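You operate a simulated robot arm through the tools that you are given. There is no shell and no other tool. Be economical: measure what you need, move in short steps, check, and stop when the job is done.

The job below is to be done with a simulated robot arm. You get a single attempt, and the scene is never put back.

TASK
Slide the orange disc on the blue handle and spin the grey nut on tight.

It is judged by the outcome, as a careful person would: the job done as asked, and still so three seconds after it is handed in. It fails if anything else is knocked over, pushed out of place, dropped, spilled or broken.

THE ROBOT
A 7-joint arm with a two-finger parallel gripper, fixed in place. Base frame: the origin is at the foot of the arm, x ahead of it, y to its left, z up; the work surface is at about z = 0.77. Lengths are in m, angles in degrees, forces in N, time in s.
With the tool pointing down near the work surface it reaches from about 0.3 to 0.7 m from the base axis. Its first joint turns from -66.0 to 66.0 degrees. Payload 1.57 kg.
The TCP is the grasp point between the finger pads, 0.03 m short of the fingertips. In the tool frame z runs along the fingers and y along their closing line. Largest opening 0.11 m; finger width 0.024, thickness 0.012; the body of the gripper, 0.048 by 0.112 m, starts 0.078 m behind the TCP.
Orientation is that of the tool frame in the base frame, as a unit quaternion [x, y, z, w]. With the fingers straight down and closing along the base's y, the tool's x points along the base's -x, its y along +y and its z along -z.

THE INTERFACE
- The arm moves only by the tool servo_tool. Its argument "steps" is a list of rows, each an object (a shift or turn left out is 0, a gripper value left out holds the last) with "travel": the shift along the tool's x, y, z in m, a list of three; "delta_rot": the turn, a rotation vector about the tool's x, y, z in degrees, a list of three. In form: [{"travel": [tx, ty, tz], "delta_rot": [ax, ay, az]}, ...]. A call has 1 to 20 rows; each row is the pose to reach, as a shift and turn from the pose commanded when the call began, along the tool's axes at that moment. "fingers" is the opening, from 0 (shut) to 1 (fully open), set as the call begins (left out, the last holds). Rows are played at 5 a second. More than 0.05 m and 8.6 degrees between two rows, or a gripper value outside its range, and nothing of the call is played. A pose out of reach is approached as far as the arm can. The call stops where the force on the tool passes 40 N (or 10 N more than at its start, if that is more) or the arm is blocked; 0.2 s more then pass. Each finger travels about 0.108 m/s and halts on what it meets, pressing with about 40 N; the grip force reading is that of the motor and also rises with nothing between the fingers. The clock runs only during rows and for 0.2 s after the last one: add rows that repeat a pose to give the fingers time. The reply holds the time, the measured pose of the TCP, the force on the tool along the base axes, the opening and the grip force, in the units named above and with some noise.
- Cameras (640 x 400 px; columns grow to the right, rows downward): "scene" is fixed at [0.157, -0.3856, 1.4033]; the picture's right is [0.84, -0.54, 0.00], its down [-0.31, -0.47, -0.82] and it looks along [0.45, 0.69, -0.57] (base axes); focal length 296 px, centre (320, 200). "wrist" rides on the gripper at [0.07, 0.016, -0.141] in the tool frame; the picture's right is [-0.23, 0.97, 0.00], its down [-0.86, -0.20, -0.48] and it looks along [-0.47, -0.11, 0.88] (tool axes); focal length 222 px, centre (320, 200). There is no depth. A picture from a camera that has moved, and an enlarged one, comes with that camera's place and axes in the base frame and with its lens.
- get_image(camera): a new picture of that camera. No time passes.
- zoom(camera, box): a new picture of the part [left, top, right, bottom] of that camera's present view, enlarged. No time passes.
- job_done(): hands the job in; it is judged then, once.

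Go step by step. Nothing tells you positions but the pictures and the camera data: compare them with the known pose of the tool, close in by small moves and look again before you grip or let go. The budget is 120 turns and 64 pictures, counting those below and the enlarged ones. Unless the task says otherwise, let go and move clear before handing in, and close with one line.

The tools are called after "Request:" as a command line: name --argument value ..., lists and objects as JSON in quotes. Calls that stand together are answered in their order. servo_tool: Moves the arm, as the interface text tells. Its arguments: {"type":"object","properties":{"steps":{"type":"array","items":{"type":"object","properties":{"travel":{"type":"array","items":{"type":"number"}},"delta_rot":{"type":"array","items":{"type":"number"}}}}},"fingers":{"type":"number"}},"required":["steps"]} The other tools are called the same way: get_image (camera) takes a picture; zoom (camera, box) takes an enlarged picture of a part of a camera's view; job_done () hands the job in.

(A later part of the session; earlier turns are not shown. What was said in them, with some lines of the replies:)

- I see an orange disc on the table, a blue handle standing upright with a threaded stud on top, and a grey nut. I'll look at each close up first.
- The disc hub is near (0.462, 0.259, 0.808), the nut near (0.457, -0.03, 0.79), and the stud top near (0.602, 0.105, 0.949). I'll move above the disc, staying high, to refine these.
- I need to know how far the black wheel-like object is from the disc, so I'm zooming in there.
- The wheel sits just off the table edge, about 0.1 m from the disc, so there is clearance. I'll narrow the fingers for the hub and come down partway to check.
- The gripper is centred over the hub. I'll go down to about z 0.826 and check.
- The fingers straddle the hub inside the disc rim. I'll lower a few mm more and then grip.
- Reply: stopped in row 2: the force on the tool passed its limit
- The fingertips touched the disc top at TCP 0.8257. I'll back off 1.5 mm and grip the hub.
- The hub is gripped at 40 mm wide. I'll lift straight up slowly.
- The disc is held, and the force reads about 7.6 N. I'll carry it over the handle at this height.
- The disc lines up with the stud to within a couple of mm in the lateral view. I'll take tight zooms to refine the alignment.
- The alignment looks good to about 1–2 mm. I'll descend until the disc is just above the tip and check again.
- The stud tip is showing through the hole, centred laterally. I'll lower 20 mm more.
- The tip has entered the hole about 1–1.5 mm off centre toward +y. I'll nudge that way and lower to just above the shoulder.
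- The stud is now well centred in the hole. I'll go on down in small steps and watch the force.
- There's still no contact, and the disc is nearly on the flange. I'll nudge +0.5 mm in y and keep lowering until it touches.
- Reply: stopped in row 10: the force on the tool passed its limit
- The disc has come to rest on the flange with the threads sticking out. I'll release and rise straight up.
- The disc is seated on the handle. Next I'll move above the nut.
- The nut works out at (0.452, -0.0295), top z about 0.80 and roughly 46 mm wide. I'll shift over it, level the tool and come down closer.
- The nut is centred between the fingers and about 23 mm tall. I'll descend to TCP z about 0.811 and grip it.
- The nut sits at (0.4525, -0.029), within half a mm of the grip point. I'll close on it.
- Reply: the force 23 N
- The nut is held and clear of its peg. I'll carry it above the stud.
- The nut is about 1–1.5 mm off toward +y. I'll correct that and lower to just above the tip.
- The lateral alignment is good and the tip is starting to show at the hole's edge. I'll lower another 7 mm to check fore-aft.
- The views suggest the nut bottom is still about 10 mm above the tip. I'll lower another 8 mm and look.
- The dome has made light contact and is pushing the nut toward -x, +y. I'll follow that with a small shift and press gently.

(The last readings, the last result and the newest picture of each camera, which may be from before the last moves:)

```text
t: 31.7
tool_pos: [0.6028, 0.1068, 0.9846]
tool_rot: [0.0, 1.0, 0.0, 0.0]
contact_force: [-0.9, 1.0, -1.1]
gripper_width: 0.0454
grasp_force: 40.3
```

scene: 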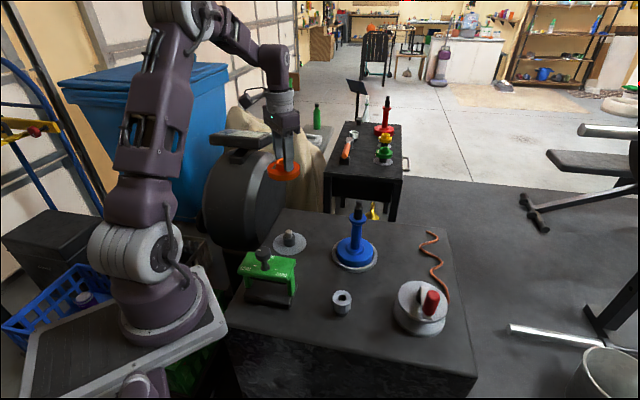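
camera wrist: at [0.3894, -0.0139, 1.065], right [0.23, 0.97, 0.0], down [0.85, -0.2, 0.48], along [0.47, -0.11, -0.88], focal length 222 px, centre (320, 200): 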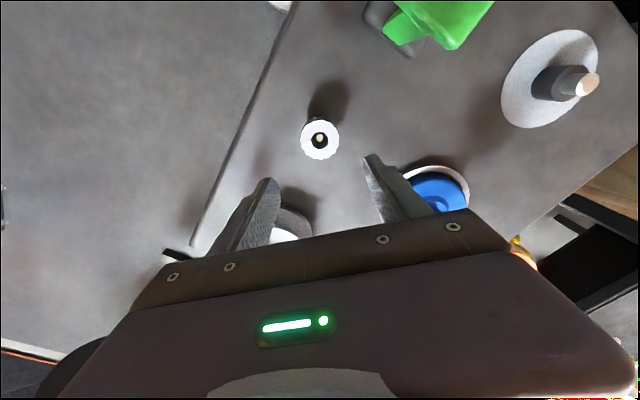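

The side force has dropped. I'll continue down gently until axial contact.

Request:
servo_tool --steps '[{"travel": [0.0003, 0.0003, 0.001]}, {"travel": [0.0003, 0.0003, 0.002]}, {"travel": [0.0003, 0.0003, 0.003]}, {"travel": [0.0003, 0.0003, 0.003]}]'

Request:
zoom --camera "wrist" --box '[280, 130, 360, 210]'

Request:
zoom --camera "scene" --box '[335, 160, 385, 230]'

```text
t: 32.7
tool_pos: [0.6031, 0.1048, 0.9815]
tool_rot: [0.0, 1.0, 0.0, 0.0]
contact_force: [-0.2, -0.6, -0.6]
gripper_width: 0.0455
grasp_force: 40.5
```

```text
5.00 times, centred on (320, 170) of wrist
camera zoom: at [0.5333, 0.1216, 1.1249], right [0.23, 0.97, 0.0], down [0.86, -0.2, 0.48], along [0.47, -0.11, -0.88], focal length 1111 px, centre (320, 350)
```

zoom: 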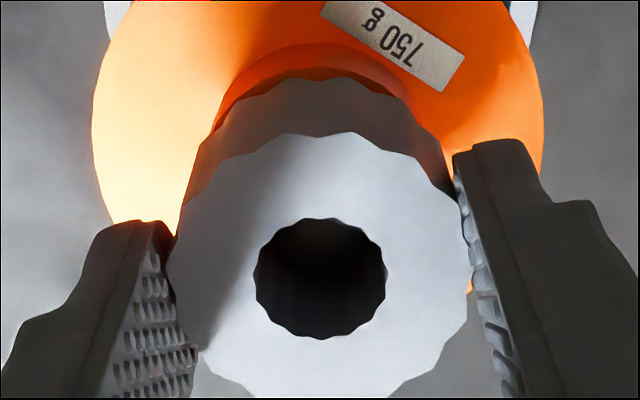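

```text
5.71 times, centred on (360, 195) of scene
camera zoom: at [0.157, -0.3856, 1.4033], right [0.84, -0.54, 0.0], down [-0.31, -0.47, -0.82], along [0.45, 0.69, -0.57], focal length 1692 px, centre (91, 229)
```

zoom: 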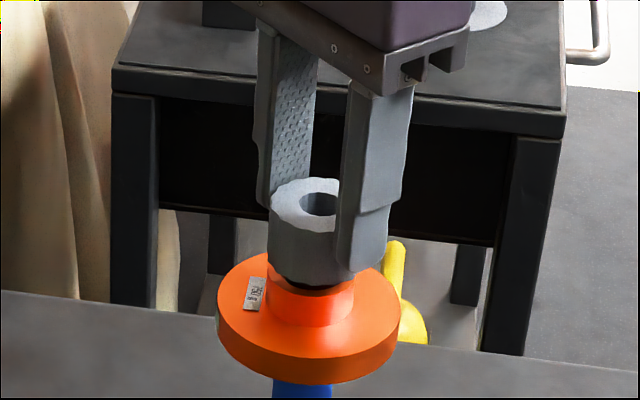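

The nut is on the tip with no side force. I'll lower until it meets the thread.

Request:
servo_tool --steps '[{"travel": [0, 0, 0.001]}, {"travel": [0, 0, 0.002]}, {"travel": [0, 0, 0.003]}, {"travel": [0, 0, 0.004]}, {"travel": [0, 0, 0.005]}, {"travel": [0, 0, 0.006]}]'

```text
t: 34.1
tool_pos: [0.6019, 0.1058, 0.9765]
tool_rot: [0.0, 1.0, 0.0, 0.0]
contact_force: [-0.2, 0.3, -0.7]
gripper_width: 0.0454
grasp_force: 39.6
```

Request:
servo_tool --steps '[{"travel": [0, 0, 0.001]}, {"travel": [0, 0, 0.002]}, {"travel": [0, 0, 0.003]}, {"travel": [0, 0, 0.004]}, {"travel": [0, 0, 0.005]}, {"travel": [0, 0, 0.006]}]'

```text
t: 35.5
tool_pos: [0.6034, 0.1065, 0.971]
tool_rot: [0.0, 1.0, 0.0, 0.002]
contact_force: [1.1, 1.3, 34.3]
gripper_width: 0.0446
grasp_force: 39.7
```

There is 34 N of axial contact now. I'll check whether that is the thread start or the hub.

Request:
zoom --camera "scene" --box '[335, 180, 385, 230]'

```text
8.00 times, centred on (360, 205) of scene
camera zoom: at [0.1564, -0.3856, 1.4034], right [0.84, -0.54, 0.0], down [-0.31, -0.47, -0.82], along [0.45, 0.69, -0.57], focal length 2369 px, centre (0, 160)
```

zoom: 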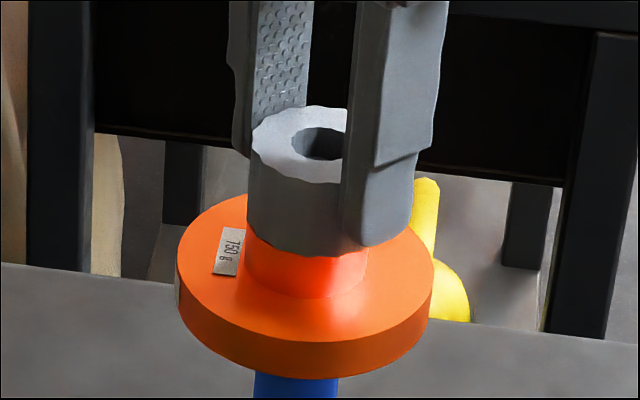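

The nut bottom is at or just above the hub top. I'll ease the force slightly and start turning clockwise, which is positive about tool z.

Request:
servo_tool --steps '[{"travel": [0, 0, -0.0005], "delta_rot": [0, 0, 8]}, {"travel": [0, 0, -0.0005], "delta_rot": [0, 0, 16]}, {"travel": [0, 0, -0.0005], "delta_rot": [0, 0, 24]}, {"travel": [0, 0, -0.0005], "delta_rot": [0, 0, 32]}, {"travel": [0, 0, -0.0005], "delta_rot": [0, 0, 40]}, {"travel": [0, 0, -0.0005], "delta_rot": [0, 0, 48]}, {"travel": [0, 0, -0.0005], "delta_rot": [0, 0, 56]}, {"travel": [0, 0, -0.0005], "delta_rot": [0, 0, 64]}]'

```text
t: 37.3
tool_pos: [0.6023, 0.1054, 0.9719]
tool_rot: [0.531, 0.847, -0.001, -0.001]
contact_force: [2.2, 7.8, 11.8]
gripper_width: 0.0449
grasp_force: 40.0
```

It turns, and the axial force is falling as the nut advances. I'll keep turning with a slight downward feed.

Request:
servo_tool --steps '[{"travel": [0, 0, 0.0001], "delta_rot": [0, 0, 8]}, {"travel": [0, 0, 0.0002], "delta_rot": [0, 0, 16]}, {"travel": [0, 0, 0.0003], "delta_rot": [0, 0, 24]}, {"travel": [0, 0, 0.0004], "delta_rot": [0, 0, 32]}, {"travel": [0, 0, 0.0005], "delta_rot": [0, 0, 40]}, {"travel": [0, 0, 0.0006], "delta_rot": [0, 0, 48]}, {"travel": [0, 0, 0.0007], "delta_rot": [0, 0, 56]}, {"travel": [0, 0, 0.0008], "delta_rot": [0, 0, 64]}, {"travel": [0, 0, 0.0009], "delta_rot": [0, 0, 72]}, {"travel": [0, 0, 0.001], "delta_rot": [0, 0, 80]}]'

```text
t: 39.5
tool_pos: [0.6021, 0.1059, 0.97]
tool_rot: [0.951, 0.308, 0.0, 0.001]
contact_force: [-6.1, 7.4, 29.3]
gripper_width: 0.0447
grasp_force: 39.7
```

144° has been turned so far and the tool is at z 0.970. I'll look to see whether the nut is turning with the fingers and whether it's lower.

Request:
zoom --camera "scene" --box '[335, 180, 385, 230]'

Request:
zoom --camera "wrist" --box '[260, 110, 380, 230]'

```text
8.00 times, centred on (360, 205) of scene
camera zoom: at [0.1563, -0.3855, 1.4035], right [0.84, -0.54, 0.0], down [-0.31, -0.47, -0.82], along [0.45, 0.69, -0.57], focal length 2369 px, centre (0, 160)
```

zoom: 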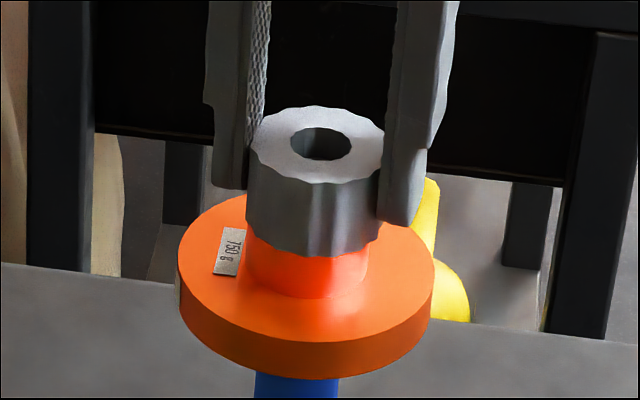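

```text
3.33 times, centred on (320, 170) of wrist
camera zoom: at [0.6687, 0.1333, 1.1131], right [0.39, -0.92, 0.0], down [-0.81, -0.34, 0.48], along [-0.44, -0.19, -0.88], focal length 740 px, centre (320, 300)
```

zoom: 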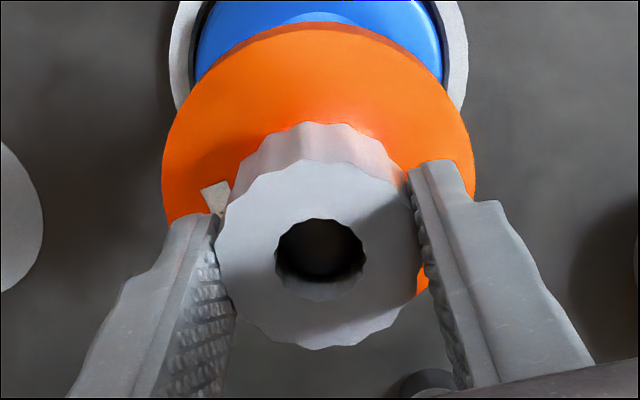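

The nut turns and the disc stays put. I'll check for further advance by turning 40° more without any feed.

Request:
servo_tool --steps '[{"travel": [0, 0, 0.0], "delta_rot": [0, 0, 8]}, {"travel": [0, 0, 0.0], "delta_rot": [0, 0, 16]}, {"travel": [0, 0, 0.0], "delta_rot": [0, 0, 24]}, {"travel": [0, 0, 0], "delta_rot": [0, 0, 32]}, {"travel": [0, 0, 0], "delta_rot": [0, 0, 40]}]'

```text
t: 40.7
tool_pos: [0.6023, 0.1057, 0.9701]
tool_rot: [0.999, -0.036, 0.0, 0.0]
contact_force: [-1.4, 7.9, 18.8]
gripper_width: 0.0448
grasp_force: 40.0
```

The force dropped by about 10 N over 40°, so the thread pitch is about 2 mm and the nut is advancing. I'll continue with a matched feed.

Request:
servo_tool --steps '[{"travel": [0, 0, 5e-05], "delta_rot": [0, 0, 8]}, {"travel": [0, 0, 0.0001], "delta_rot": [0, 0, 16]}, {"travel": [0, 0, 0.00015], "delta_rot": [0, 0, 24]}, {"travel": [0, 0, 0.0002], "delta_rot": [0, 0, 32]}, {"travel": [0, 0, 0.00025], "delta_rot": [0, 0, 40]}, {"travel": [0, 0, 0.0003], "delta_rot": [0, 0, 48]}, {"travel": [0, 0, 0.00035], "delta_rot": [0, 0, 56]}, {"travel": [0, 0, 0.0004], "delta_rot": [0, 0, 64]}, {"travel": [0, 0, 0.00045], "delta_rot": [0, 0, 72]}, {"travel": [0, 0, 0.0005], "delta_rot": [0, 0, 80]}]'

```text
t: 41.3
tool_pos: [0.5968, 0.1015, 0.9689]
tool_rot: [0.995, -0.096, -0.004, -0.005]
contact_force: [4.5, 3.4, -5.8]
gripper_width: 0.0449
grasp_force: 39.8
out of reach, approached as far as the arm can: row 1, 2, 3
stopped in row 3: the force on the tool passed its limit (the readings are from after the stop); the commanded pose is now the measured one
```

The wrist hit its joint limit at about +190°. I'll release the nut here and check it.

Request:
servo_tool --steps '[{"travel": [0, 0, 0]}, {"travel": [0, 0, 0]}, {"travel": [0, 0, 0]}]' --fingers 0.62

Request:
zoom --camera "scene" --box '[310, 180, 410, 280]'

```text
t: 42.1
tool_pos: [0.5959, 0.1008, 0.9694]
tool_rot: [0.995, -0.095, -0.004, -0.004]
contact_force: [0.9, 0.0, -0.5]
gripper_width: 0.0681
grasp_force: 0.1
```

```text
4.00 times, centred on (360, 230) of scene
camera zoom: at [0.157, -0.3856, 1.4033], right [0.84, -0.54, 0.0], down [-0.31, -0.47, -0.82], along [0.45, 0.69, -0.57], focal length 1184 px, centre (160, 80)
```

zoom: 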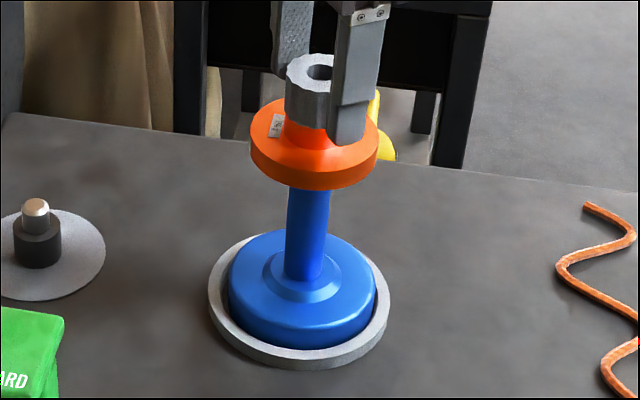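

The nut and disc sit properly and the handle is upright. I'll recentre the tool, level it and wind the wrist back with the fingers open.

Request:
servo_tool --steps '[{"travel": [0.0025, -0.003, 0], "delta_rot": [-0.2, 0.25, -4]}, {"travel": [0.0053, -0.0059, 0], "delta_rot": [-0.41, 0.5, -10]}, {"travel": [0.0053, -0.0059, 0], "delta_rot": [-0.41, 0.5, -10]}, {"travel": [0.0053, -0.0059, 0], "delta_rot": [-0.41, 0.5, -10]}]'

```text
t: 43.1
tool_pos: [0.6034, 0.1052, 0.9689]
tool_rot: [1.0, -0.009, 0.0, 0.0]
contact_force: [0.6, -0.1, -0.7]
gripper_width: 0.0681
grasp_force: 0.0
```

Request:
servo_tool --steps '[{"delta_rot": [0, 0, -8.5]}, {"delta_rot": [0, 0, -17]}, {"delta_rot": [0, 0, -25.5]}, {"delta_rot": [0, 0, -34]}, {"delta_rot": [0, 0, -42.5]}, {"delta_rot": [0, 0, -51]}, {"delta_rot": [0, 0, -59.5]}, {"delta_rot": [0, 0, -68]}, {"delta_rot": [0, 0, -76.5]}, {"delta_rot": [0, 0, -85]}, {"delta_rot": [0, 0, -93.5]}, {"delta_rot": [0, 0, -102]}, {"delta_rot": [0, 0, -110.5]}, {"delta_rot": [0, 0, -119]}, {"delta_rot": [0, 0, -127.5]}, {"delta_rot": [0, 0, -136]}, {"delta_rot": [0, 0, -144.5]}, {"delta_rot": [0, 0, -153]}, {"delta_rot": [0, 0, -161.5]}, {"delta_rot": [0, 0, -170]}]'

Request:
servo_tool --steps '[{"delta_rot": [0, 0, -8.5]}, {"delta_rot": [0, 0, -17]}, {"delta_rot": [0, 0, -25.5]}, {"delta_rot": [0, 0, -34]}, {"delta_rot": [0, 0, -42.5]}, {"delta_rot": [0, 0, -51]}, {"delta_rot": [0, 0, -59.5]}, {"delta_rot": [0, 0, -68]}, {"delta_rot": [0, 0, -76.5]}, {"delta_rot": [0, 0, -85]}, {"delta_rot": [0, 0, -93.5]}, {"delta_rot": [0, 0, -102]}, {"delta_rot": [0, 0, -110.5]}, {"delta_rot": [0, 0, -119]}, {"delta_rot": [0, 0, -119]}]'

Request:
zoom --camera "scene" --box '[335, 180, 385, 230]'

Request:
zoom --camera "wrist" --box '[260, 110, 380, 230]'

```text
t: 47.3
tool_pos: [0.6022, 0.1049, 0.9689]
tool_rot: [0.094, 0.996, 0.0, 0.0]
contact_force: [-1.2, 0.2, 0.0]
gripper_width: 0.0685
grasp_force: 0.1
```

```text
t: 50.5
tool_pos: [0.6028, 0.1054, 0.9692]
tool_rot: [0.81, -0.587, 0.0, 0.001]
contact_force: [-0.5, -0.5, -0.2]
gripper_width: 0.0681
grasp_force: 0.0
```

```text
8.00 times, centred on (360, 205) of scene
camera zoom: at [0.157, -0.3856, 1.4033], right [0.84, -0.54, 0.0], down [-0.31, -0.47, -0.82], along [0.45, 0.69, -0.57], focal length 2369 px, centre (0, 160)
```

zoom: 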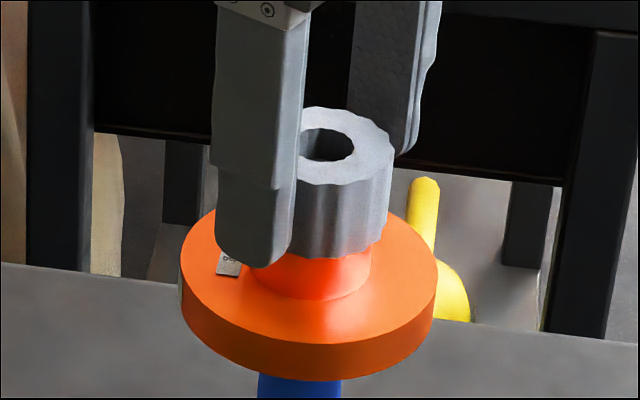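

```text
3.33 times, centred on (320, 170) of wrist
camera zoom: at [0.6099, 0.0335, 1.1114], right [-1.0, -0.09, 0.0], down [-0.08, 0.87, 0.48], along [-0.04, 0.48, -0.88], focal length 740 px, centre (320, 300)
```

zoom: 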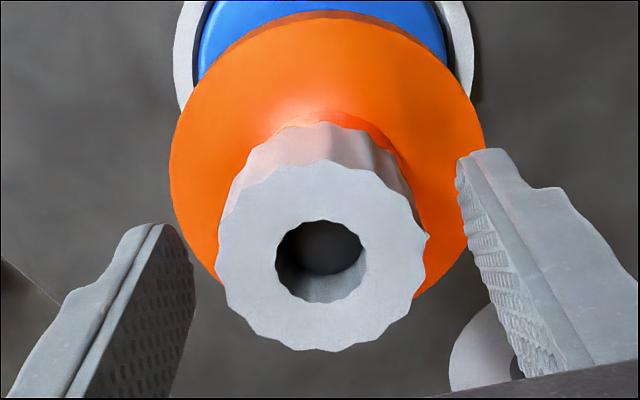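

The nut is centred between the fingers and the wrist is wound back. I'll regrip.

Request:
servo_tool --steps '[{"delta_rot": [0, 0, 0]}, {"delta_rot": [0, 0, 0]}, {"delta_rot": [0, 0, 0]}, {"delta_rot": [0, 0, 0]}]' --fingers 0

Request:
servo_tool --steps '[{"travel": [0, 0, 5e-05], "delta_rot": [0, 0, 8]}, {"travel": [0, 0, 0.0001], "delta_rot": [0, 0, 16]}, {"travel": [0, 0, 0.00015], "delta_rot": [0, 0, 24]}, {"travel": [0, 0, 0.0002], "delta_rot": [0, 0, 32]}, {"travel": [0, 0, 0.00025], "delta_rot": [0, 0, 40]}, {"travel": [0, 0, 0.0003], "delta_rot": [0, 0, 48]}, {"travel": [0, 0, 0.00035], "delta_rot": [0, 0, 56]}, {"travel": [0, 0, 0.0004], "delta_rot": [0, 0, 64]}, {"travel": [0, 0, 0.00045], "delta_rot": [0, 0, 72]}, {"travel": [0, 0, 0.0005], "delta_rot": [0, 0, 80]}]'

```text
t: 51.5
tool_pos: [0.6035, 0.1051, 0.9699]
tool_rot: [0.809, -0.588, 0.0, 0.001]
contact_force: [-4.5, -2.4, 0.2]
gripper_width: 0.046
grasp_force: 40.5
```

```text
t: 53.7
tool_pos: [0.603, 0.1054, 0.9691]
tool_rot: [-0.24, 0.971, 0.0, 0.001]
contact_force: [-0.4, -0.5, 7.5]
gripper_width: 0.0447
grasp_force: 40.3
```

The turn went smoothly with only light force. I'll continue another 160° with feed.

Request:
servo_tool --steps '[{"travel": [0, 0, 5e-05], "delta_rot": [0, 0, 8]}, {"travel": [0, 0, 0.0001], "delta_rot": [0, 0, 16]}, {"travel": [0, 0, 0.00015], "delta_rot": [0, 0, 24]}, {"travel": [0, 0, 0.0002], "delta_rot": [0, 0, 32]}, {"travel": [0, 0, 0.00025], "delta_rot": [0, 0, 40]}, {"travel": [0, 0, 0.0003], "delta_rot": [0, 0, 48]}, {"travel": [0, 0, 0.00035], "delta_rot": [0, 0, 56]}, {"travel": [0, 0, 0.0004], "delta_rot": [0, 0, 64]}, {"travel": [0, 0, 0.00045], "delta_rot": [0, 0, 72]}, {"travel": [0, 0, 0.0005], "delta_rot": [0, 0, 80]}, {"travel": [0, 0, 0.00055], "delta_rot": [0, 0, 88]}, {"travel": [0, 0, 0.0006], "delta_rot": [0, 0, 96]}, {"travel": [0, 0, 0.00065], "delta_rot": [0, 0, 104]}, {"travel": [0, 0, 0.0007], "delta_rot": [0, 0, 112]}, {"travel": [0, 0, 0.00075], "delta_rot": [0, 0, 120]}, {"travel": [0, 0, 0.0008], "delta_rot": [0, 0, 128]}, {"travel": [0, 0, 0.00085], "delta_rot": [0, 0, 136]}, {"travel": [0, 0, 0.0009], "delta_rot": [0, 0, 144]}, {"travel": [0, 0, 0.00095], "delta_rot": [0, 0, 152]}, {"travel": [0, 0, 0.001], "delta_rot": [0, 0, 160]}]'

```text
t: 57.9
tool_pos: [0.6025, 0.1048, 0.9676]
tool_rot: [0.914, 0.405, 0.0, 0.0]
contact_force: [-0.1, -0.1, 14.1]
gripper_width: 0.0453
grasp_force: 40.1
```

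Request:
servo_tool --steps '[{"travel": [0, 0, 5e-05], "delta_rot": [0, 0, 8]}, {"travel": [0, 0, 0.0001], "delta_rot": [0, 0, 16]}, {"travel": [0, 0, 0.00015], "delta_rot": [0, 0, 24]}, {"travel": [0, 0, 0.0002], "delta_rot": [0, 0, 32]}, {"travel": [0, 0, 0.00025], "delta_rot": [0, 0, 40]}, {"travel": [0, 0, 0.0003], "delta_rot": [0, 0, 48]}]'

Request:
zoom --camera "scene" --box '[335, 180, 385, 230]'

```text
t: 59.3
tool_pos: [0.6019, 0.1043, 0.9674]
tool_rot: [1.0, -0.002, -0.001, 0.0]
contact_force: [-1.1, -3.6, 5.9]
gripper_width: 0.0453
grasp_force: 40.4
```

```text
8.00 times, centred on (360, 205) of scene
camera zoom: at [0.1569, -0.3857, 1.4033], right [0.84, -0.54, 0.0], down [-0.31, -0.47, -0.82], along [0.45, 0.69, -0.57], focal length 2369 px, centre (0, 160)
```

zoom: 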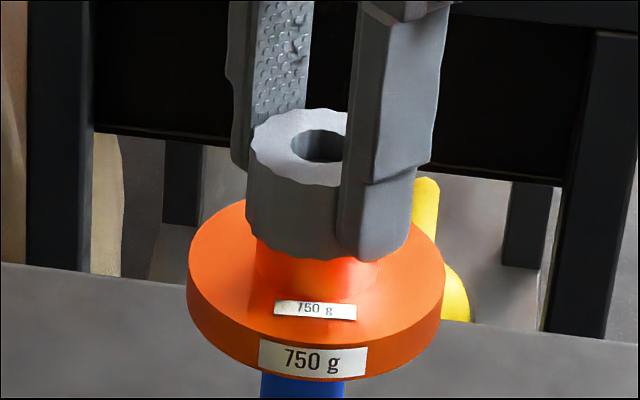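

The disc and nut have moved down about 1.5 mm together, and the disc is now turning with the nut. It isn't tight yet, so I'll release, wind back and take another stroke.

Request:
servo_tool --steps '[{"delta_rot": [0, 0, 0]}, {"delta_rot": [0, 0, 0]}, {"delta_rot": [0, 0, 0]}]' --fingers 0.62

Request:
servo_tool --steps '[{"delta_rot": [0, 0, -8.5]}, {"delta_rot": [0, 0, -17]}, {"delta_rot": [0, 0, -25.5]}, {"delta_rot": [0, 0, -34]}, {"delta_rot": [0, 0, -42.5]}, {"delta_rot": [0, 0, -51]}, {"delta_rot": [0, 0, -59.5]}, {"delta_rot": [0, 0, -68]}, {"delta_rot": [0, 0, -76.5]}, {"delta_rot": [0, 0, -85]}, {"delta_rot": [0, 0, -93.5]}, {"delta_rot": [0, 0, -102]}, {"delta_rot": [0, 0, -110.5]}, {"delta_rot": [0, 0, -119]}, {"delta_rot": [0, 0, -127.5]}, {"delta_rot": [0, 0, -136]}, {"delta_rot": [0, 0, -144.5]}, {"delta_rot": [0, 0, -153]}, {"delta_rot": [0, 0, -161.5]}, {"delta_rot": [0, 0, -170]}]'

Request:
servo_tool --steps '[{"delta_rot": [0, 0, -8.5]}, {"delta_rot": [0, 0, -17]}, {"delta_rot": [0, 0, -25.5]}, {"delta_rot": [0, 0, -34]}, {"delta_rot": [0, 0, -42.5]}, {"delta_rot": [0, 0, -51]}, {"delta_rot": [0, 0, -59.5]}, {"delta_rot": [0, 0, -68]}, {"delta_rot": [0, 0, -76.5]}, {"delta_rot": [0, 0, -85]}, {"delta_rot": [0, 0, -93.5]}, {"delta_rot": [0, 0, -102]}, {"delta_rot": [0, 0, -110.5]}, {"delta_rot": [0, 0, -119]}, {"delta_rot": [0, 0, -119]}]'

Request:
zoom --camera "wrist" --box '[240, 90, 400, 250]'

```text
t: 60.1
tool_pos: [0.6022, 0.1055, 0.9667]
tool_rot: [1.0, -0.001, -0.001, 0.0]
contact_force: [-0.6, -0.2, -0.6]
gripper_width: 0.0684
grasp_force: 0.1
```

```text
t: 64.3
tool_pos: [0.6033, 0.107, 0.9683]
tool_rot: [0.086, 0.996, 0.0, 0.0]
contact_force: [-1.2, -0.2, -0.1]
gripper_width: 0.0681
grasp_force: 0.0
```

```text
t: 67.5
tool_pos: [0.6027, 0.1051, 0.9669]
tool_rot: [0.815, -0.58, 0.0, 0.0]
contact_force: [0.6, -0.5, -0.8]
gripper_width: 0.068
grasp_force: 0.0
```

```text
2.50 times, centred on (320, 170) of wrist
camera zoom: at [0.6109, 0.0331, 1.1093], right [-0.99, -0.1, 0.0], down [-0.09, 0.87, 0.48], along [-0.05, 0.48, -0.88], focal length 555 px, centre (320, 275)
```

zoom: 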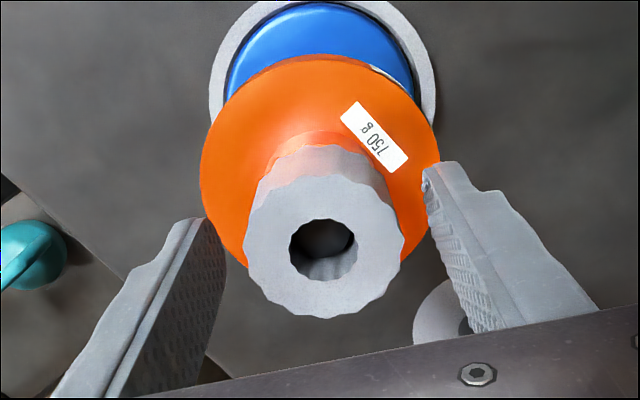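

The nut is still centred, with the stud visible inside it. I'll regrip and take another stroke, watching the force.

Request:
servo_tool --steps '[{"delta_rot": [0, 0, 0]}, {"delta_rot": [0, 0, 0]}, {"delta_rot": [0, 0, 0]}, {"delta_rot": [0, 0, 0]}]' --fingers 0

Request:
servo_tool --steps '[{"delta_rot": [0, 0, 8]}, {"delta_rot": [0, 0, 16]}, {"delta_rot": [0, 0, 24]}, {"delta_rot": [0, 0, 32]}, {"delta_rot": [0, 0, 40]}, {"delta_rot": [0, 0, 48]}, {"delta_rot": [0, 0, 56]}, {"delta_rot": [0, 0, 64]}, {"delta_rot": [0, 0, 72]}, {"delta_rot": [0, 0, 80]}]'

Request:
zoom --camera "scene" --box '[335, 180, 385, 230]'

```text
t: 68.5
tool_pos: [0.6025, 0.1046, 0.9677]
tool_rot: [0.814, -0.58, -0.001, 0.001]
contact_force: [-5.1, -1.4, 1.2]
gripper_width: 0.0457
grasp_force: 40.0
```

```text
t: 70.7
tool_pos: [0.6023, 0.1047, 0.9675]
tool_rot: [-0.249, 0.968, 0.0, 0.0]
contact_force: [0.2, -0.1, -2.2]
gripper_width: 0.0458
grasp_force: 40.2
```

```text
8.00 times, centred on (360, 205) of scene
camera zoom: at [0.1571, -0.3855, 1.4033], right [0.84, -0.54, 0.0], down [-0.31, -0.47, -0.82], along [0.45, 0.69, -0.57], focal length 2369 px, centre (0, 160)
```

zoom: 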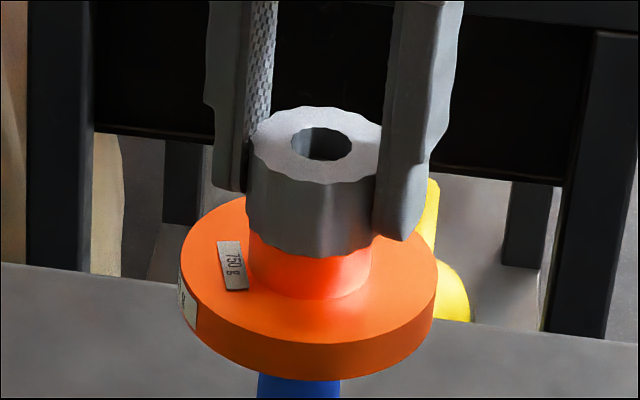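

Disc and nut now turn as one with no axial advance, so the handle is probably spinning in its stand. I'll press down to hold the base by friction and keep turning to tighten fully.

Request:
servo_tool --steps '[{"travel": [0, 0, 0.0004], "delta_rot": [0, 0, 0]}, {"travel": [0, 0, 0.0008], "delta_rot": [0, 0, 0]}, {"travel": [0, 0, 0.0008], "delta_rot": [0, 0, 0]}]'

Request:
servo_tool --steps '[{"delta_rot": [0, 0, 8]}, {"delta_rot": [0, 0, 16]}, {"delta_rot": [0, 0, 24]}, {"delta_rot": [0, 0, 32]}, {"delta_rot": [0, 0, 40]}, {"delta_rot": [0, 0, 48]}, {"delta_rot": [0, 0, 56]}, {"delta_rot": [0, 0, 64]}, {"delta_rot": [0, 0, 72]}, {"delta_rot": [0, 0, 80]}]'

Request:
zoom --camera "scene" --box '[310, 180, 410, 280]'

```text
t: 71.5
tool_pos: [0.6032, 0.106, 0.9669]
tool_rot: [-0.25, 0.968, 0.0, 0.001]
contact_force: [-0.4, 1.1, 10.6]
gripper_width: 0.0455
grasp_force: 40.1
```

```text
t: 73.7
tool_pos: [0.6021, 0.1054, 0.9652]
tool_rot: [0.432, 0.902, -0.001, -0.001]
contact_force: [-1.0, -0.6, -3.9]
gripper_width: 0.0463
grasp_force: 39.9
```

```text
4.00 times, centred on (360, 230) of scene
camera zoom: at [0.1571, -0.3855, 1.4033], right [0.84, -0.54, 0.0], down [-0.31, -0.47, -0.82], along [0.45, 0.69, -0.57], focal length 1184 px, centre (160, 80)
```

zoom: 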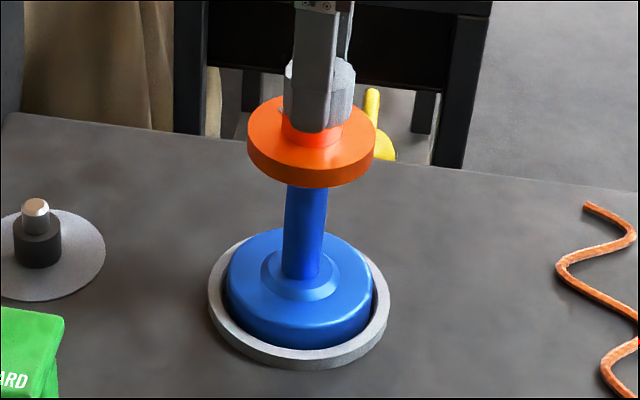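

The disc still turned with the nut. I'll test once more with a firmer press: if it co-rotates even then, the nut really is clamped on the hub.

Request:
servo_tool --steps '[{"travel": [0, 0, 0.0005]}, {"travel": [0, 0, 0.001]}, {"travel": [0, 0, 0.001]}]'

```text
t: 74.5
tool_pos: [0.6021, 0.1063, 0.9666]
tool_rot: [0.43, 0.903, 0.0, 0.0]
contact_force: [-6.4, 0.3, 10.4]
gripper_width: 0.046
grasp_force: 39.6
```

Request:
servo_tool --steps '[{"travel": [0, 0, 0.0004]}, {"travel": [0, 0, 0.0007]}, {"travel": [0, 0, 0.0007]}]'

```text
t: 75.3
tool_pos: [0.6025, 0.1048, 0.9649]
tool_rot: [0.431, 0.902, 0.001, 0.0]
contact_force: [-10.2, 1.6, 26.2]
gripper_width: 0.0463
grasp_force: 39.8
```

Request:
servo_tool --steps '[{"delta_rot": [0, 0, 8]}, {"delta_rot": [0, 0, 16]}, {"delta_rot": [0, 0, 24]}, {"delta_rot": [0, 0, 32]}, {"delta_rot": [0, 0, 40]}, {"delta_rot": [0, 0, 48]}, {"delta_rot": [0, 0, 56]}, {"delta_rot": [0, 0, 64]}, {"delta_rot": [0, 0, 72]}, {"delta_rot": [0, 0, 80]}]'

Request:
get_image --camera "wrist"

```text
t: 77.5
tool_pos: [0.6024, 0.1057, 0.9642]
tool_rot: [0.911, 0.413, 0.0, -0.001]
contact_force: [0.2, -0.1, -12.8]
gripper_width: 0.0467
grasp_force: 40.3
```

```text
8 pictures are left
camera wrist: at [0.6619, 0.1468, 1.1069], right [0.58, -0.81, 0.0], down [-0.71, -0.51, 0.48], along [-0.39, -0.28, -0.88], focal length 222 px, centre (320, 200)
```

wrist: 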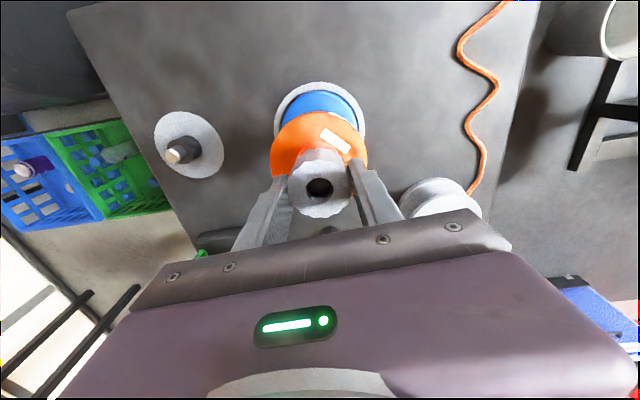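

The nut is pulling the tool downward, which suggests it is still advancing while the disc turns with it. I'll finish this stroke with feed and then regrip for more.

Request:
servo_tool --steps '[{"travel": [0, 0, 0.0003], "delta_rot": [0, 0, 8]}, {"travel": [0, 0, 0.0005], "delta_rot": [0, 0, 16]}, {"travel": [0, 0, 0.0006], "delta_rot": [0, 0, 24]}, {"travel": [0, 0, 0.0006], "delta_rot": [0, 0, 32]}, {"travel": [0, 0, 0.0006], "delta_rot": [0, 0, 40]}, {"travel": [0, 0, 0.0006], "delta_rot": [0, 0, 47]}]'

Request:
servo_tool --steps '[{"delta_rot": [0, 0, 0]}, {"delta_rot": [0, 0, 0]}, {"delta_rot": [0, 0, 0]}]' --fingers 0.62

Request:
zoom --camera "scene" --box '[335, 180, 385, 230]'

```text
t: 78.9
tool_pos: [0.6041, 0.106, 0.9649]
tool_rot: [1.0, 0.017, 0.0, 0.0]
contact_force: [-2.3, 3.8, 3.8]
gripper_width: 0.0448
grasp_force: 39.6
```

```text
t: 79.7
tool_pos: [0.6024, 0.1049, 0.9646]
tool_rot: [1.0, 0.017, 0.001, 0.0]
contact_force: [0.7, 0.5, -0.8]
gripper_width: 0.0682
grasp_force: 0.1
```

```text
8.00 times, centred on (360, 205) of scene
camera zoom: at [0.157, -0.3856, 1.4033], right [0.84, -0.54, 0.0], down [-0.31, -0.47, -0.82], along [0.45, 0.69, -0.57], focal length 2369 px, centre (0, 160)
```

zoom: 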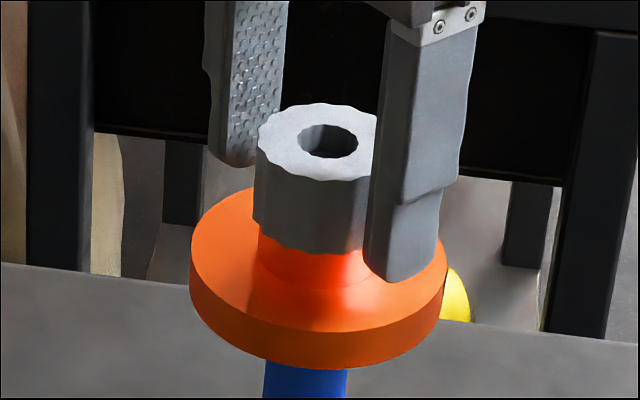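

The nut, disc and handle now move as one rigid unit, even under the firm press, so the nut appears clamped. I'll rise clear and check how the handle sits and whether there is any gap.

Request:
servo_tool --steps '[{"travel": [0, 0, -0.02]}, {"travel": [0, 0, -0.05]}, {"travel": [0, 0, -0.09]}, {"travel": [0, 0, -0.12]}, {"travel": [0, 0, -0.12]}]'

Request:
zoom --camera "scene" --box '[315, 180, 395, 280]'

```text
t: 80.9
tool_pos: [0.6033, 0.1065, 1.0849]
tool_rot: [1.0, 0.017, 0.0, 0.0]
contact_force: [0.1, 0.0, 0.1]
gripper_width: 0.0682
grasp_force: 0.0
```

```text
4.00 times, centred on (355, 230) of scene
camera zoom: at [0.157, -0.3856, 1.4033], right [0.84, -0.54, 0.0], down [-0.31, -0.47, -0.82], along [0.45, 0.69, -0.57], focal length 1184 px, centre (180, 80)
```

zoom: 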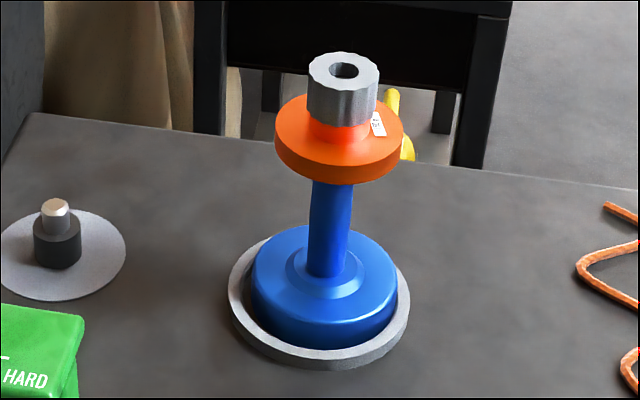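

The handle seems to have a slight lean. I'll zoom in on the base and take a view from the wrist.

Request:
zoom --camera "scene" --box '[325, 230, 385, 275]'

Request:
zoom --camera "wrist" --box '[240, 30, 400, 190]'

```text
8.89 times, centred on (355, 252) of scene
camera zoom: at [0.157, -0.3856, 1.4033], right [0.84, -0.54, 0.0], down [-0.31, -0.47, -0.82], along [0.45, 0.69, -0.57], focal length 2632 px, centre (9, -267)
```

zoom: 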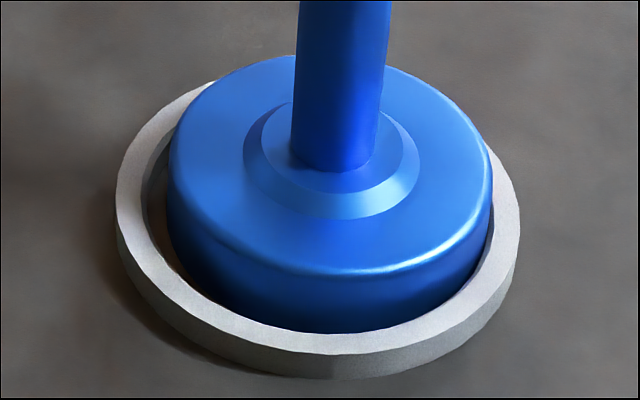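

```text
2.50 times, centred on (320, 110) of wrist
camera zoom: at [0.674, 0.0908, 1.2277], right [-0.19, -0.98, 0.0], down [-0.86, 0.17, 0.48], along [-0.47, 0.09, -0.88], focal length 555 px, centre (320, 425)
```

zoom: 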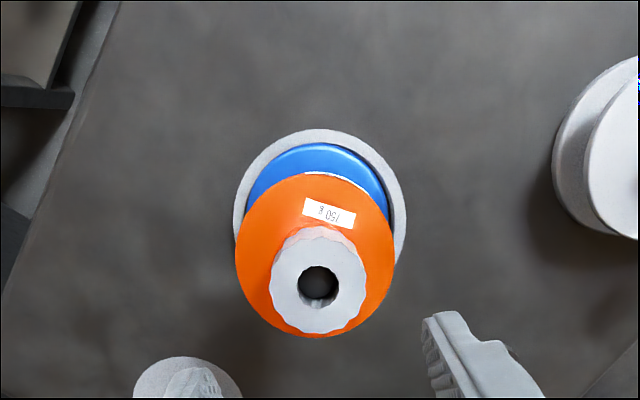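

The base is still in its ring, but the top leans about 4 mm toward +x. I'll turn the gripper so it closes along x, straighten the top with a grip at x = 0.6025, press lightly and release.

Request:
servo_tool --steps '[{"delta_rot": [0, 0, -8.5]}, {"delta_rot": [0, 0, -17]}, {"delta_rot": [0, 0, -25.5]}, {"delta_rot": [0, 0, -34]}, {"delta_rot": [0, 0, -42.5]}, {"delta_rot": [0, 0, -51]}, {"delta_rot": [0, 0, -59.5]}, {"delta_rot": [0, 0, -68]}, {"delta_rot": [0, 0, -76.5]}, {"delta_rot": [0, 0, -85]}, {"delta_rot": [0, 0, -88]}, {"delta_rot": [0, 0, -88]}]' --fingers 0.75

Request:
servo_tool --steps '[{"travel": [0, 0, 0.04]}, {"travel": [0, 0, 0.08]}, {"travel": [0, 0, 0.105]}, {"travel": [0, 0, 0.118]}, {"travel": [0, 0, 0.118]}]'

```text
t: 83.5
tool_pos: [0.6026, 0.105, 1.0843]
tool_rot: [0.707, 0.707, 0.0, 0.0]
contact_force: [-0.3, -0.9, 0.3]
gripper_width: 0.0824
grasp_force: 0.0
```

```text
t: 84.7
tool_pos: [0.6035, 0.1062, 0.966]
tool_rot: [0.707, 0.707, 0.0, 0.0]
contact_force: [-0.1, -0.4, 0.4]
gripper_width: 0.0825
grasp_force: 0.1
```

Request:
servo_tool --steps '[{"travel": [0, 0, 0]}, {"travel": [0, 0, 0]}, {"travel": [0, 0, 0]}, {"travel": [0, 0, 0]}, {"travel": [0, 0, 0.0004]}, {"travel": [0, 0, 0.0008]}, {"travel": [0, 0, 0.0008]}]' --fingers 0

```text
t: 86.3
tool_pos: [0.6023, 0.1062, 0.9669]
tool_rot: [0.707, 0.707, 0.0, 0.0]
contact_force: [-1.3, -0.6, 14.0]
gripper_width: 0.0464
grasp_force: 40.0
```

The nut is gripped, the top is back at x 0.6023 and there is 14 N of light downward press. I'll release, rise clear and look.

Request:
servo_tool --steps '[{"travel": [0, 0, 0]}, {"travel": [0, 0, 0]}, {"travel": [0, 0, 0]}, {"travel": [0, 0, 0]}]' --fingers 0.75

Request:
servo_tool --steps '[{"travel": [0, 0, -0.02]}, {"travel": [0, 0, -0.05]}, {"travel": [0, 0, -0.09]}, {"travel": [0, 0, -0.12]}, {"travel": [0, 0, -0.12]}]'

Request:
zoom --camera "scene" --box '[315, 180, 395, 280]'

```text
t: 87.3
tool_pos: [0.6024, 0.1068, 0.9654]
tool_rot: [0.707, 0.707, 0.0, 0.0]
contact_force: [-0.6, 0.1, -1.0]
gripper_width: 0.0825
grasp_force: 0.0
```

```text
t: 88.5
tool_pos: [0.6014, 0.1062, 1.0855]
tool_rot: [0.707, 0.707, 0.0, 0.0]
contact_force: [-0.4, 0.4, -0.6]
gripper_width: 0.0825
grasp_force: 0.0
```

```text
4.00 times, centred on (355, 230) of scene
camera zoom: at [0.157, -0.3856, 1.4033], right [0.84, -0.54, 0.0], down [-0.31, -0.47, -0.82], along [0.45, 0.69, -0.57], focal length 1184 px, centre (180, 80)
```

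zoom: 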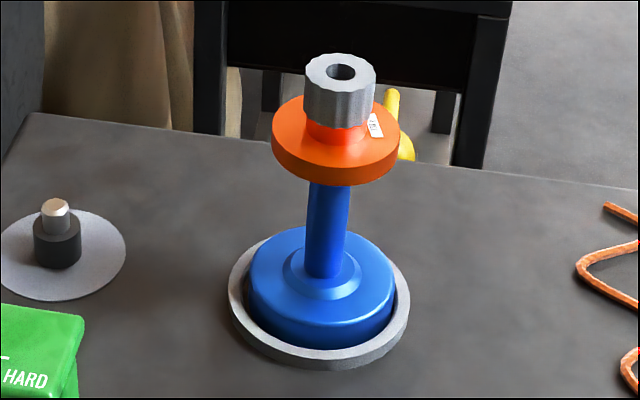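

The assembly stands upright in its ring, with the nut tight on the disc: it turned freely at first and then locked, so everything turned as one. I'll move clear and do a final scene check.

Request:
servo_tool --steps '[{"travel": [0, 0, -0.04]}, {"travel": [0, -0.03, -0.06]}, {"travel": [0, -0.06, -0.08]}, {"travel": [0, -0.1, -0.09]}, {"travel": [0, -0.1, -0.09]}]'

Request:
get_image --camera "scene"

```text
t: 89.7
tool_pos: [0.5031, 0.1066, 1.1758]
tool_rot: [0.707, 0.707, 0.001, 0.0]
contact_force: [0.4, 0.2, -0.3]
gripper_width: 0.0824
grasp_force: 0.0
```

```text
2 pictures are left
```

scene: 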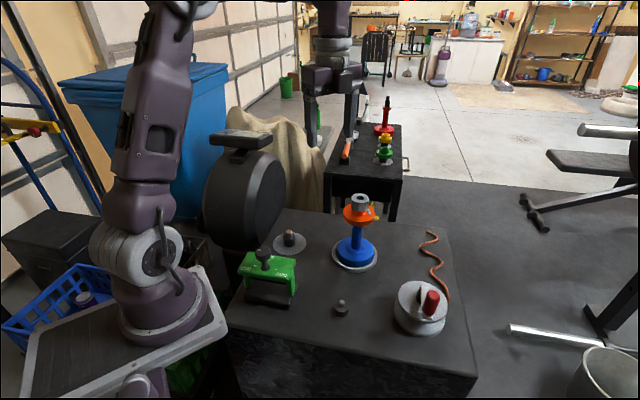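

The disc and nut are on the handle, nothing else on the table has moved and the arm is clear, so I'm handing in.

Request:
job_done

```text
The job is handed in.
```

The orange disc is on the blue handle and the grey nut is screwed down on it until disc, nut and handle turned as one. I couldn't get a side view to rule out a small gap under the nut.
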